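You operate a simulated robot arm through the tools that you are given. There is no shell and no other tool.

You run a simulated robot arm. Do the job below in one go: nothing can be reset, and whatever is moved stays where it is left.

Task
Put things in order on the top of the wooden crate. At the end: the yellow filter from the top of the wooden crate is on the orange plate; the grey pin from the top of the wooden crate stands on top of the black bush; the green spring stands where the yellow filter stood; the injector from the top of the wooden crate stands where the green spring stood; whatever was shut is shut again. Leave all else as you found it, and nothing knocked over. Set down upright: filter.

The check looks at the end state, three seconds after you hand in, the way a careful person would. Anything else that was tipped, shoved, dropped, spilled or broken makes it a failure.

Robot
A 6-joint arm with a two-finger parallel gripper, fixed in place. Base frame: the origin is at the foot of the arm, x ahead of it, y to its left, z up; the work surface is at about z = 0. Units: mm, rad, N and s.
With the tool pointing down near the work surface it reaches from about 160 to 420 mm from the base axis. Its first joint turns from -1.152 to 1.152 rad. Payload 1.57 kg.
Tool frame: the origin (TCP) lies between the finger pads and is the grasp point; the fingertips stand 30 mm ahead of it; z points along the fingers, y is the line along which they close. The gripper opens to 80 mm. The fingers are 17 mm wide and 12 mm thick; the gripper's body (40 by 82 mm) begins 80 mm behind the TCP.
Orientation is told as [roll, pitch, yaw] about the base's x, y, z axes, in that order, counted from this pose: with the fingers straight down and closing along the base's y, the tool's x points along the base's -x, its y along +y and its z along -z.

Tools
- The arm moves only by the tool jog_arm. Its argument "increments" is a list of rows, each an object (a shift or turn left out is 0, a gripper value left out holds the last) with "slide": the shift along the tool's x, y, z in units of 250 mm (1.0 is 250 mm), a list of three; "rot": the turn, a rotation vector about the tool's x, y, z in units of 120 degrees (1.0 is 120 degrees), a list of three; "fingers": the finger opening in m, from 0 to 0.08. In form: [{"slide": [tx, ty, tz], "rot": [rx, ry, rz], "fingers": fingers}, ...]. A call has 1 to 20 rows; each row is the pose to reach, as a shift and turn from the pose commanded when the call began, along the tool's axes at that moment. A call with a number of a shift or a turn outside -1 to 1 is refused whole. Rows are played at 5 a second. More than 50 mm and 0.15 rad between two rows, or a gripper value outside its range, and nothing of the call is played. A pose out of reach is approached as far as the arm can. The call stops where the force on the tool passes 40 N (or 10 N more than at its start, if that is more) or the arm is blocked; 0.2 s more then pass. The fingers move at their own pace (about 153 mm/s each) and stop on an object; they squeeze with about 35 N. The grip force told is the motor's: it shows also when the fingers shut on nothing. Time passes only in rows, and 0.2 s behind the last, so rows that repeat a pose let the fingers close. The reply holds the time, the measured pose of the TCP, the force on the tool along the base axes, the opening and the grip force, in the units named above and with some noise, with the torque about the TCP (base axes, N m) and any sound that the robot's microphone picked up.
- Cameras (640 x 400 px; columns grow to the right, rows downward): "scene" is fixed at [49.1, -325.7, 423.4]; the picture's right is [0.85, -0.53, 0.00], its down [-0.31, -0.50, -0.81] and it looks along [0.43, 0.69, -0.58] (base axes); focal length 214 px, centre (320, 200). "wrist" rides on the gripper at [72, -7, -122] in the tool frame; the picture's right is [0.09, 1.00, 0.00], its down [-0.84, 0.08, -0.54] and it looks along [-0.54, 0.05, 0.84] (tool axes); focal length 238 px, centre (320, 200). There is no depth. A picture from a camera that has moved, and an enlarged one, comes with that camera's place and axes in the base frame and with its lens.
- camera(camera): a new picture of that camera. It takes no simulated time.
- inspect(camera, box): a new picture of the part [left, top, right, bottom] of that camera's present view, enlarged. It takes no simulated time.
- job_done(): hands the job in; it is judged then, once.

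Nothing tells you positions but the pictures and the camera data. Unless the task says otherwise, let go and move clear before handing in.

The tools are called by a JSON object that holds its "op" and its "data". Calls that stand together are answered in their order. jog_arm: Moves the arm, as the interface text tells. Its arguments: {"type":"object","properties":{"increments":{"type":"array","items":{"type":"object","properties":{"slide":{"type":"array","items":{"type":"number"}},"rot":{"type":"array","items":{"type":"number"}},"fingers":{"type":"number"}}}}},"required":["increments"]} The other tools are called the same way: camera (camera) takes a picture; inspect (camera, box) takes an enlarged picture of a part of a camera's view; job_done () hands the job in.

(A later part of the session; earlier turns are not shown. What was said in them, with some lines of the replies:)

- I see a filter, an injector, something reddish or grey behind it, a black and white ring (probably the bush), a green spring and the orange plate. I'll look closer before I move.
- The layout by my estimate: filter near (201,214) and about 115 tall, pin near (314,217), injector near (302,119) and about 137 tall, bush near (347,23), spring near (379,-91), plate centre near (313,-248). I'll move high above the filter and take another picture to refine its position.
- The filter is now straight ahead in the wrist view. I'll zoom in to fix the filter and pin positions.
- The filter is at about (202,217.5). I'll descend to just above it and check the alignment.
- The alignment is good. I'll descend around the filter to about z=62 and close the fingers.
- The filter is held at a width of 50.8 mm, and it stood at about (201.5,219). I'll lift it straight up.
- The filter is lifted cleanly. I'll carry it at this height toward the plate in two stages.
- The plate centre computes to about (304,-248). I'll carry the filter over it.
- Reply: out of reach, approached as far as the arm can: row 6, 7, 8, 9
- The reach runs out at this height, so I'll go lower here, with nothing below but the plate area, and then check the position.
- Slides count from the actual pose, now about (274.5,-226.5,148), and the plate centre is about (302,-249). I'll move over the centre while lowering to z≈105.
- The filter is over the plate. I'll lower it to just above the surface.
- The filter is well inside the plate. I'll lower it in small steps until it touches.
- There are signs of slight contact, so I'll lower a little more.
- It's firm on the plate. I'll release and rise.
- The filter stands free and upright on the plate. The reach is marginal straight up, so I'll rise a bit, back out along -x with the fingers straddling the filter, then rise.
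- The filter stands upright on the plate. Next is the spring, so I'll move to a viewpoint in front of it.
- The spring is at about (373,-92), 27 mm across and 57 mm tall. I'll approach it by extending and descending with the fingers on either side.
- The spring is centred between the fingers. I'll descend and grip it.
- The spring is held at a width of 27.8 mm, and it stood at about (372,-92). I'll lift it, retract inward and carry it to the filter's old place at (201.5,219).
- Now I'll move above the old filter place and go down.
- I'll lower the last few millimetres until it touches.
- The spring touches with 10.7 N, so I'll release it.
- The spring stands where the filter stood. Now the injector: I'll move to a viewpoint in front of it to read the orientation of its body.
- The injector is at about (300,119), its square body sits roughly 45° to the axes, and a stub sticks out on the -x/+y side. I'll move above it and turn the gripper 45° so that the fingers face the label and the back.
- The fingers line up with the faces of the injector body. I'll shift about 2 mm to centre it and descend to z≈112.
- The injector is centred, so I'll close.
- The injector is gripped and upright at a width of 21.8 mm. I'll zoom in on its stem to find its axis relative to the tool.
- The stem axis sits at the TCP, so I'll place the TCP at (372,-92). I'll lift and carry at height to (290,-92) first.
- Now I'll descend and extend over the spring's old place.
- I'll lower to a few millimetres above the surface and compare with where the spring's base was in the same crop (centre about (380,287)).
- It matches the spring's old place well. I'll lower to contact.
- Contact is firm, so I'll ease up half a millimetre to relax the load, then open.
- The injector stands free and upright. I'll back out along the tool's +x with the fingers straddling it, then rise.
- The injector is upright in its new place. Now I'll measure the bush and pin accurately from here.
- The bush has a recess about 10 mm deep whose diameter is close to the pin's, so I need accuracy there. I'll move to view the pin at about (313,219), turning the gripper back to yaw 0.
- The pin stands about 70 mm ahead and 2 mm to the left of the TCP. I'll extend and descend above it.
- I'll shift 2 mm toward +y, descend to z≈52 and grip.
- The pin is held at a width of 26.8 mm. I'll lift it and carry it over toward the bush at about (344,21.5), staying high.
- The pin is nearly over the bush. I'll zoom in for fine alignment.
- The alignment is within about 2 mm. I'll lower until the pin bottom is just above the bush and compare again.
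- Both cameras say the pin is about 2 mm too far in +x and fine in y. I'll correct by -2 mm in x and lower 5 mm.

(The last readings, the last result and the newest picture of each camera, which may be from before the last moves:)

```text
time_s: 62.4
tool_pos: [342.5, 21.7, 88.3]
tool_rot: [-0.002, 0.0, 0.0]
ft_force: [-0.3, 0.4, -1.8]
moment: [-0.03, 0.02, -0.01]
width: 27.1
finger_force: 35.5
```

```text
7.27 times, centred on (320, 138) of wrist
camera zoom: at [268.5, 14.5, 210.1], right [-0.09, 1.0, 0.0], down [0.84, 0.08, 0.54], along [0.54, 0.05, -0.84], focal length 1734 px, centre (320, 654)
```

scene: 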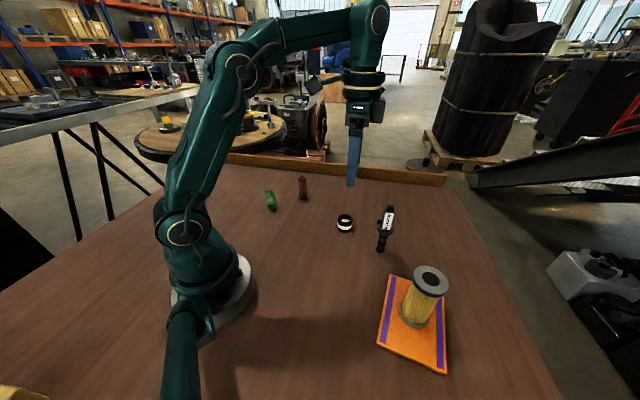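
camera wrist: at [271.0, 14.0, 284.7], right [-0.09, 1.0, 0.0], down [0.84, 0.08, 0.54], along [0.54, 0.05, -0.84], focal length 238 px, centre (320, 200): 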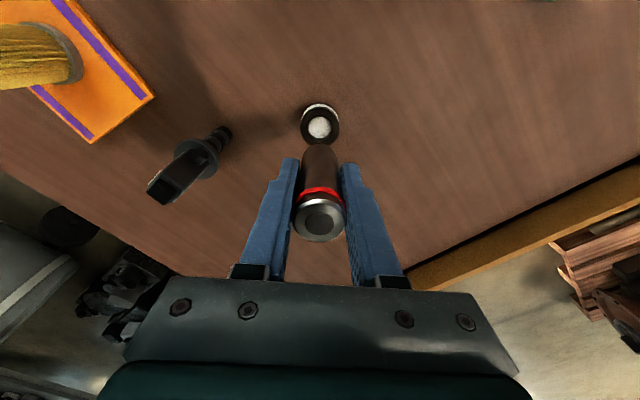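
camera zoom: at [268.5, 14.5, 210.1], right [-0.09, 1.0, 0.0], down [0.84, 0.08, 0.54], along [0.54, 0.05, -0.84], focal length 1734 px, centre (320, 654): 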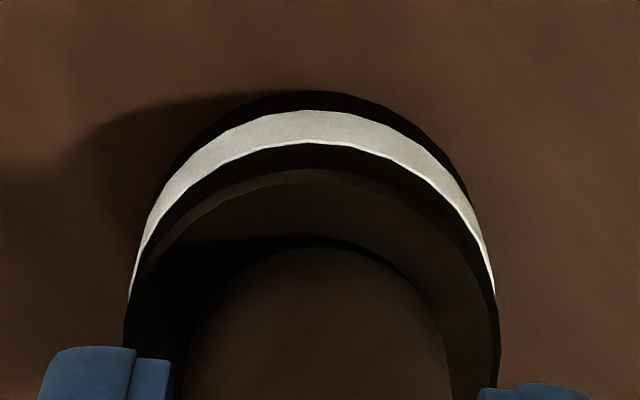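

The remaining error is about 0.6 mm in +y. I'll correct that and lower gently in small steps toward contact at the rim (TCP z≈82.5).

{"op": "jog_arm", "data": {"increments": [{"slide": [0, -0.0022, 0.004]}, {"slide": [0, -0.0022, 0.008]}, {"slide": [0, -0.0022, 0.012]}, {"slide": [0, -0.0022, 0.012]}]}}

{"op": "inspect", "data": {"camera": "scene", "box": [330, 205, 365, 236]}}

{"op": "inspect", "data": {"camera": "wrist", "box": [290, 110, 350, 165]}}

```text
time_s: 63.4
tool_pos: [343.4, 21.7, 85.0]
tool_rot: [-0.001, 0.0, 0.0]
ft_force: [-0.7, -0.3, 0.2]
moment: [-0.02, 0.03, 0.04]
width: 27.2
finger_force: 34.9
```

```text
12.90 times, centred on (348, 220) of scene
camera zoom: at [49.1, -325.7, 423.4], right [0.85, -0.53, 0.0], down [-0.31, -0.5, -0.81], along [0.43, 0.69, -0.58], focal length 2767 px, centre (-35, -64)
```

zoom: 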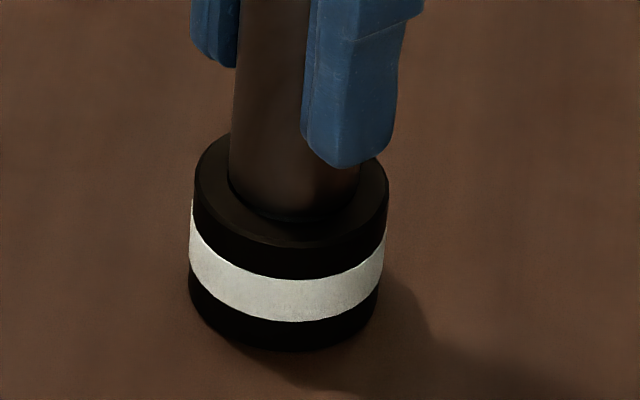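

```text
7.27 times, centred on (320, 138) of wrist
camera zoom: at [269.3, 14.0, 207.0], right [-0.09, 1.0, 0.0], down [0.84, 0.08, 0.54], along [0.54, 0.05, -0.84], focal length 1734 px, centre (320, 654)
```

zoom: 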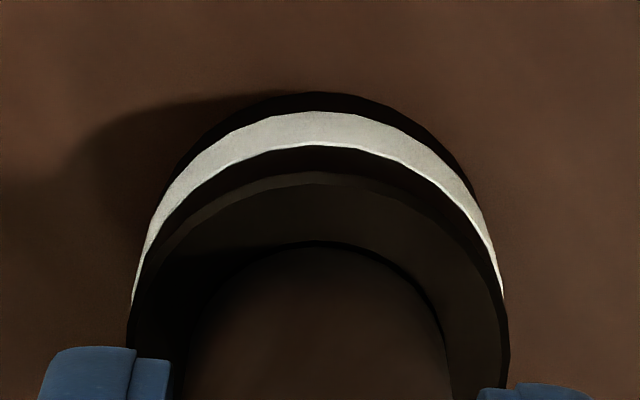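

The pin is still about 0.6 mm too far in +x. I'll correct that and lower another millimetre.

{"op": "jog_arm", "data": {"increments": [{"slide": [0.0024, 0, 0]}, {"slide": [0.0024, 0, 0.004]}, {"slide": [0.0024, 0, 0.004]}]}}

{"op": "inspect", "data": {"camera": "scene", "box": [330, 205, 365, 236]}}

{"op": "inspect", "data": {"camera": "wrist", "box": [290, 110, 350, 165]}}

```text
time_s: 64.2
tool_pos: [341.9, 21.8, 84.9]
tool_rot: [0.001, 0.001, -0.001]
ft_force: [-4.3, 1.1, 10.8]
moment: [0.03, 0.2, 0.03]
width: 26.7
finger_force: 35.2
```

```text
12.90 times, centred on (348, 220) of scene
camera zoom: at [49.1, -325.7, 423.4], right [0.85, -0.53, 0.0], down [-0.31, -0.5, -0.81], along [0.43, 0.69, -0.58], focal length 2767 px, centre (-35, -64)
```

zoom: 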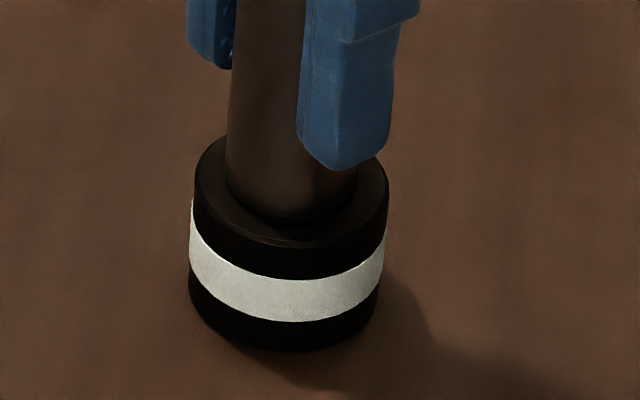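

```text
7.27 times, centred on (320, 138) of wrist
camera zoom: at [268.3, 14.1, 206.9], right [-0.09, 1.0, 0.0], down [0.84, 0.08, 0.54], along [0.54, 0.05, -0.84], focal length 1734 px, centre (320, 654)
```

zoom: 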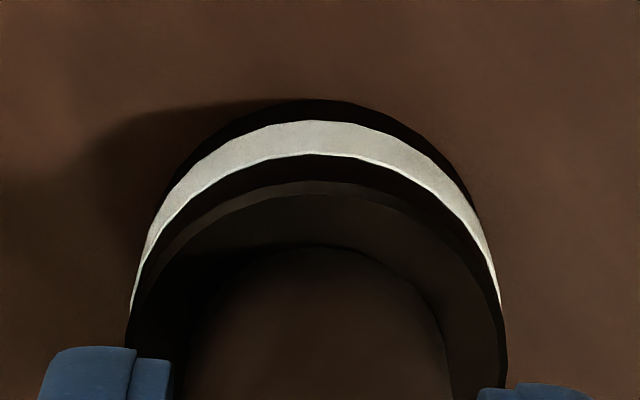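

The pin contacts at TCP z≈84.5, so it rests on the bush rim, and it's now centred to within 0.3 mm. I'll ease the load and open only slightly at first to see whether it stands.

{"op": "jog_arm", "data": {"increments": [{"slide": [0, 0, -0.002]}, {"slide": [0, 0, -0.002]}]}}

```text
time_s: 64.8
tool_pos: [342.0, 20.6, 84.9]
tool_rot: [0.0, -0.002, 0.0]
ft_force: [-4.3, -1.6, 14.4]
moment: [-0.08, 0.22, 0.05]
width: 27.0
finger_force: 35.2
```

{"op": "jog_arm", "data": {"increments": [{"slide": [0, 0, -0.002]}, {"slide": [0, 0, -0.002]}]}}

```text
time_s: 65.4
tool_pos: [343.5, 21.9, 84.7]
tool_rot: [0.001, -0.002, -0.001]
ft_force: [0.8, -1.7, 4.3]
moment: [-0.12, -0.03, 0.02]
width: 27.1
finger_force: 35.2
```

The load is light now (about 4 N upward). I'll open slightly.

{"op": "jog_arm", "data": {"increments": [{"slide": [0, 0, 0], "fingers": 0.029}, {"slide": [0, 0, 0], "fingers": 0.031}, {"slide": [0, 0, 0], "fingers": 0.033}, {"slide": [0, 0, 0], "fingers": 0.033}, {"slide": [0, 0, 0], "fingers": 0.033}]}}

{"op": "inspect", "data": {"camera": "scene", "box": [320, 170, 380, 240]}}

{"op": "inspect", "data": {"camera": "wrist", "box": [270, 90, 370, 250]}}

{"op": "inspect", "data": {"camera": "wrist", "box": [290, 110, 350, 165]}}

```text
time_s: 66.6
tool_pos: [342.8, 21.7, 85.3]
tool_rot: [-0.002, -0.001, -0.001]
ft_force: [0.1, -0.4, 0.5]
moment: [0.02, -0.02, 0.01]
width: 33.0
finger_force: 0.0
```

```text
5.71 times, centred on (350, 205) of scene
camera zoom: at [49.1, -325.7, 423.4], right [0.85, -0.53, 0.0], down [-0.31, -0.5, -0.81], along [0.43, 0.69, -0.58], focal length 1226 px, centre (149, 171)
```

zoom: 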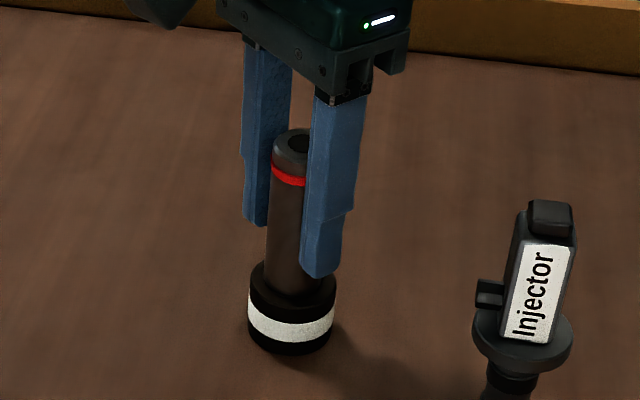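

```text
2.50 times, centred on (320, 170) of wrist
camera zoom: at [268.3, 14.3, 207.0], right [-0.09, 1.0, 0.0], down [0.84, 0.08, 0.54], along [0.54, 0.05, -0.84], focal length 596 px, centre (320, 275)
```

zoom: 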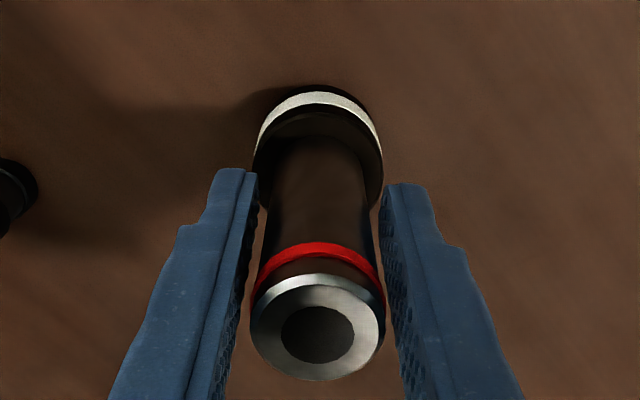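

```text
7.27 times, centred on (320, 138) of wrist
camera zoom: at [268.3, 14.3, 207.0], right [-0.09, 1.0, 0.0], down [0.84, 0.08, 0.54], along [0.54, 0.05, -0.84], focal length 1734 px, centre (320, 654)
```

zoom: 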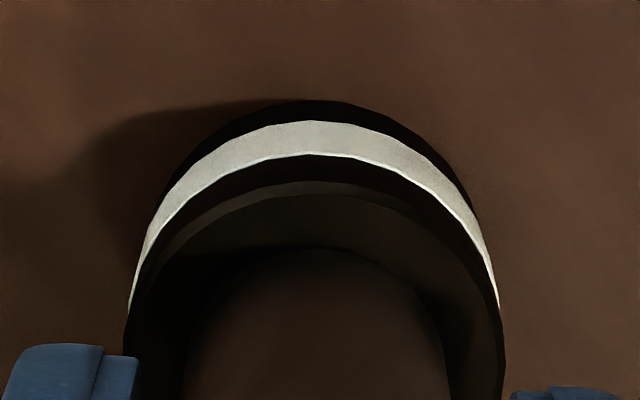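

The pin stands upright and centred on the bush. I'll open fully and rise straight up.

{"op": "jog_arm", "data": {"increments": [{"slide": [0, 0, 0], "fingers": 0.04}, {"slide": [0, 0, 0], "fingers": 0.055}, {"slide": [0, 0, 0], "fingers": 0.07}, {"slide": [0, 0, 0], "fingers": 0.07}, {"slide": [0, 0, -0.03], "fingers": 0.07}, {"slide": [0, 0, -0.1], "fingers": 0.07}, {"slide": [0, 0, -0.2], "fingers": 0.07}, {"slide": [0, 0, -0.3], "fingers": 0.07}, {"slide": [0, 0, -0.36], "fingers": 0.07}, {"slide": [0, 0, -0.38], "fingers": 0.07}]}}

{"op": "camera", "data": {"camera": "wrist"}}

{"op": "camera", "data": {"camera": "scene"}}

```text
time_s: 68.8
tool_pos: [341.6, 20.9, 181.9]
tool_rot: [0.001, -0.001, 0.0]
ft_force: [-0.2, 0.5, -0.2]
moment: [0.0, -0.01, -0.02]
width: 69.8
finger_force: 0.1
```

```text
taken
camera wrist: at [267.9, 13.5, 303.3], right [-0.09, 1.0, 0.0], down [0.84, 0.08, 0.54], along [0.54, 0.05, -0.84], focal length 238 px, centre (320, 200)
```

wrist: 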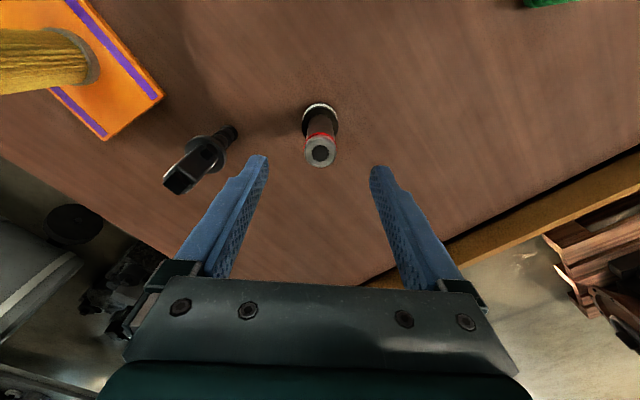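

```text
taken
```

scene: 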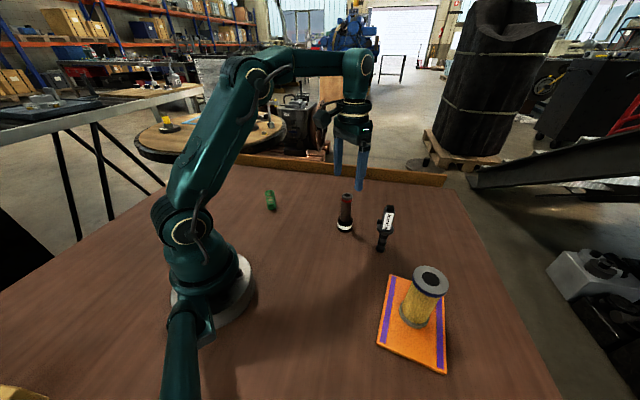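

Everything is placed and standing. I'll retract well clear and do a final check.

{"op": "jog_arm", "data": {"increments": [{"slide": [0.06, 0, -0.1]}, {"slide": [0.16, 0, -0.18]}, {"slide": [0.28, 0.04, -0.26]}, {"slide": [0.4, 0.1, -0.32]}, {"slide": [0.5, 0.2, -0.34]}, {"slide": [0.56, 0.3, -0.34]}, {"slide": [0.56, 0.36, -0.34]}, {"slide": [0.56, 0.36, -0.34]}]}}

{"op": "camera", "data": {"camera": "scene"}}

{"op": "inspect", "data": {"camera": "scene", "box": [250, 165, 470, 385]}}

{"op": "inspect", "data": {"camera": "scene", "box": [320, 180, 410, 260]}}

{"op": "camera", "data": {"camera": "wrist"}}

```text
time_s: 70.6
tool_pos: [201.3, 110.5, 266.4]
tool_rot: [0.0, -0.001, -0.002]
ft_force: [0.5, 0.6, 0.1]
moment: [0.0, -0.02, -0.03]
width: 70.3
finger_force: 0.1
```

```text
taken
```

scene: 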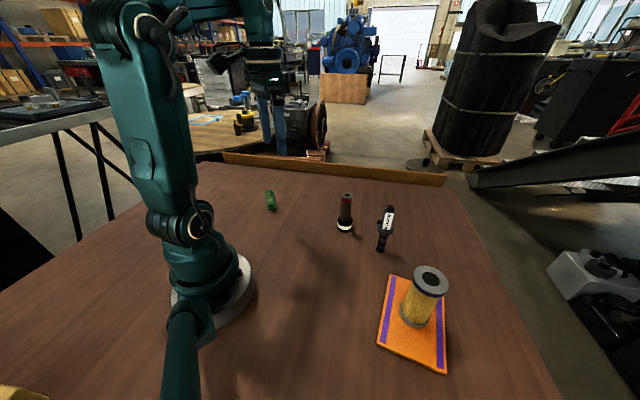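

```text
1.82 times, centred on (360, 275) of scene
camera zoom: at [49.1, -325.7, 423.4], right [0.85, -0.53, 0.0], down [-0.31, -0.5, -0.81], along [0.43, 0.69, -0.58], focal length 390 px, centre (247, 64)
```

zoom: 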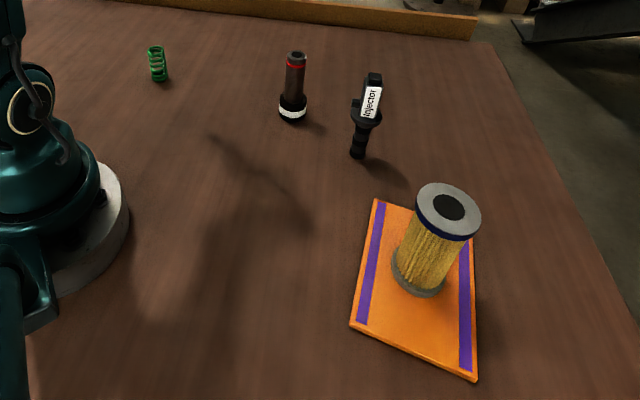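

```text
5.00 times, centred on (365, 220) of scene
camera zoom: at [49.1, -325.7, 423.4], right [0.85, -0.53, 0.0], down [-0.31, -0.5, -0.81], along [0.43, 0.69, -0.58], focal length 1072 px, centre (95, 100)
```

zoom: 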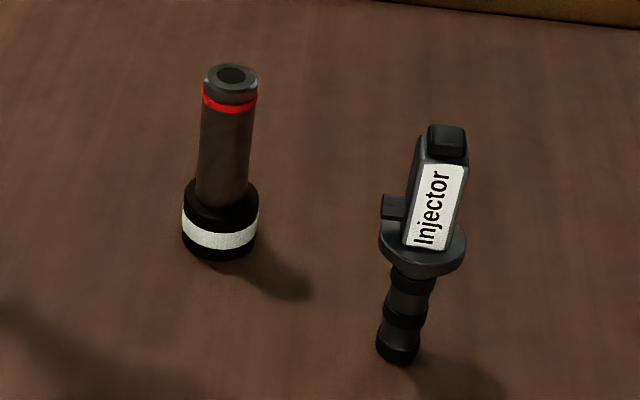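

```text
taken
camera wrist: at [127.8, 104.1, 388.4], right [-0.09, 1.0, 0.0], down [0.84, 0.08, 0.54], along [0.54, 0.05, -0.84], focal length 238 px, centre (320, 200)
```

wrist: 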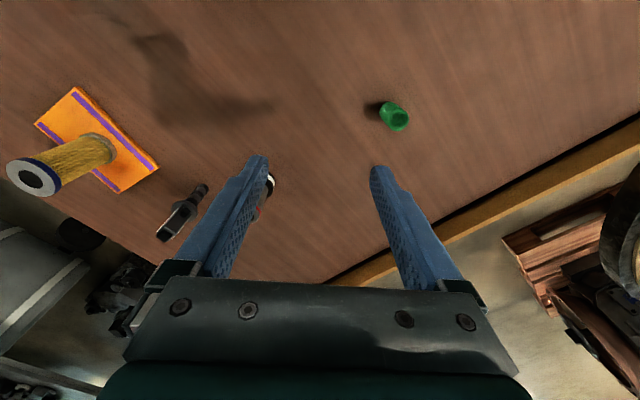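

The filter is upright on the plate and the pin stands on the bush. The spring is where the filter stood, and the injector is where the spring stood. Nothing was shut to begin with, and the arm is clear, so I'm handing in.

{"op": "job_done", "data": {}}

```text
The job is handed in.
```

The crate top is in order, and I handed the job in. I don't have the check's result. In the last pictures everything stood upright and the arm was clear.

- **Filter:** it stands upright on the orange plate, close to the centre.
- **Pin:** it stands on the rim of the black bush, which has a recess about 10 mm deep. The pin touched at rim height and did not drop in. I centred it to within about 0.3 mm and it held when released.
- **Spring:** it stands where the filter stood. Its base lines up with the filter's old position in the scene camera.
- **Injector:** it stands where the spring stood, turned the same way as before.
- **Anything shut:** I saw nothing that opens or closes, so there was nothing to shut again.

Nothing else was moved or knocked over, as far as the pictures show.
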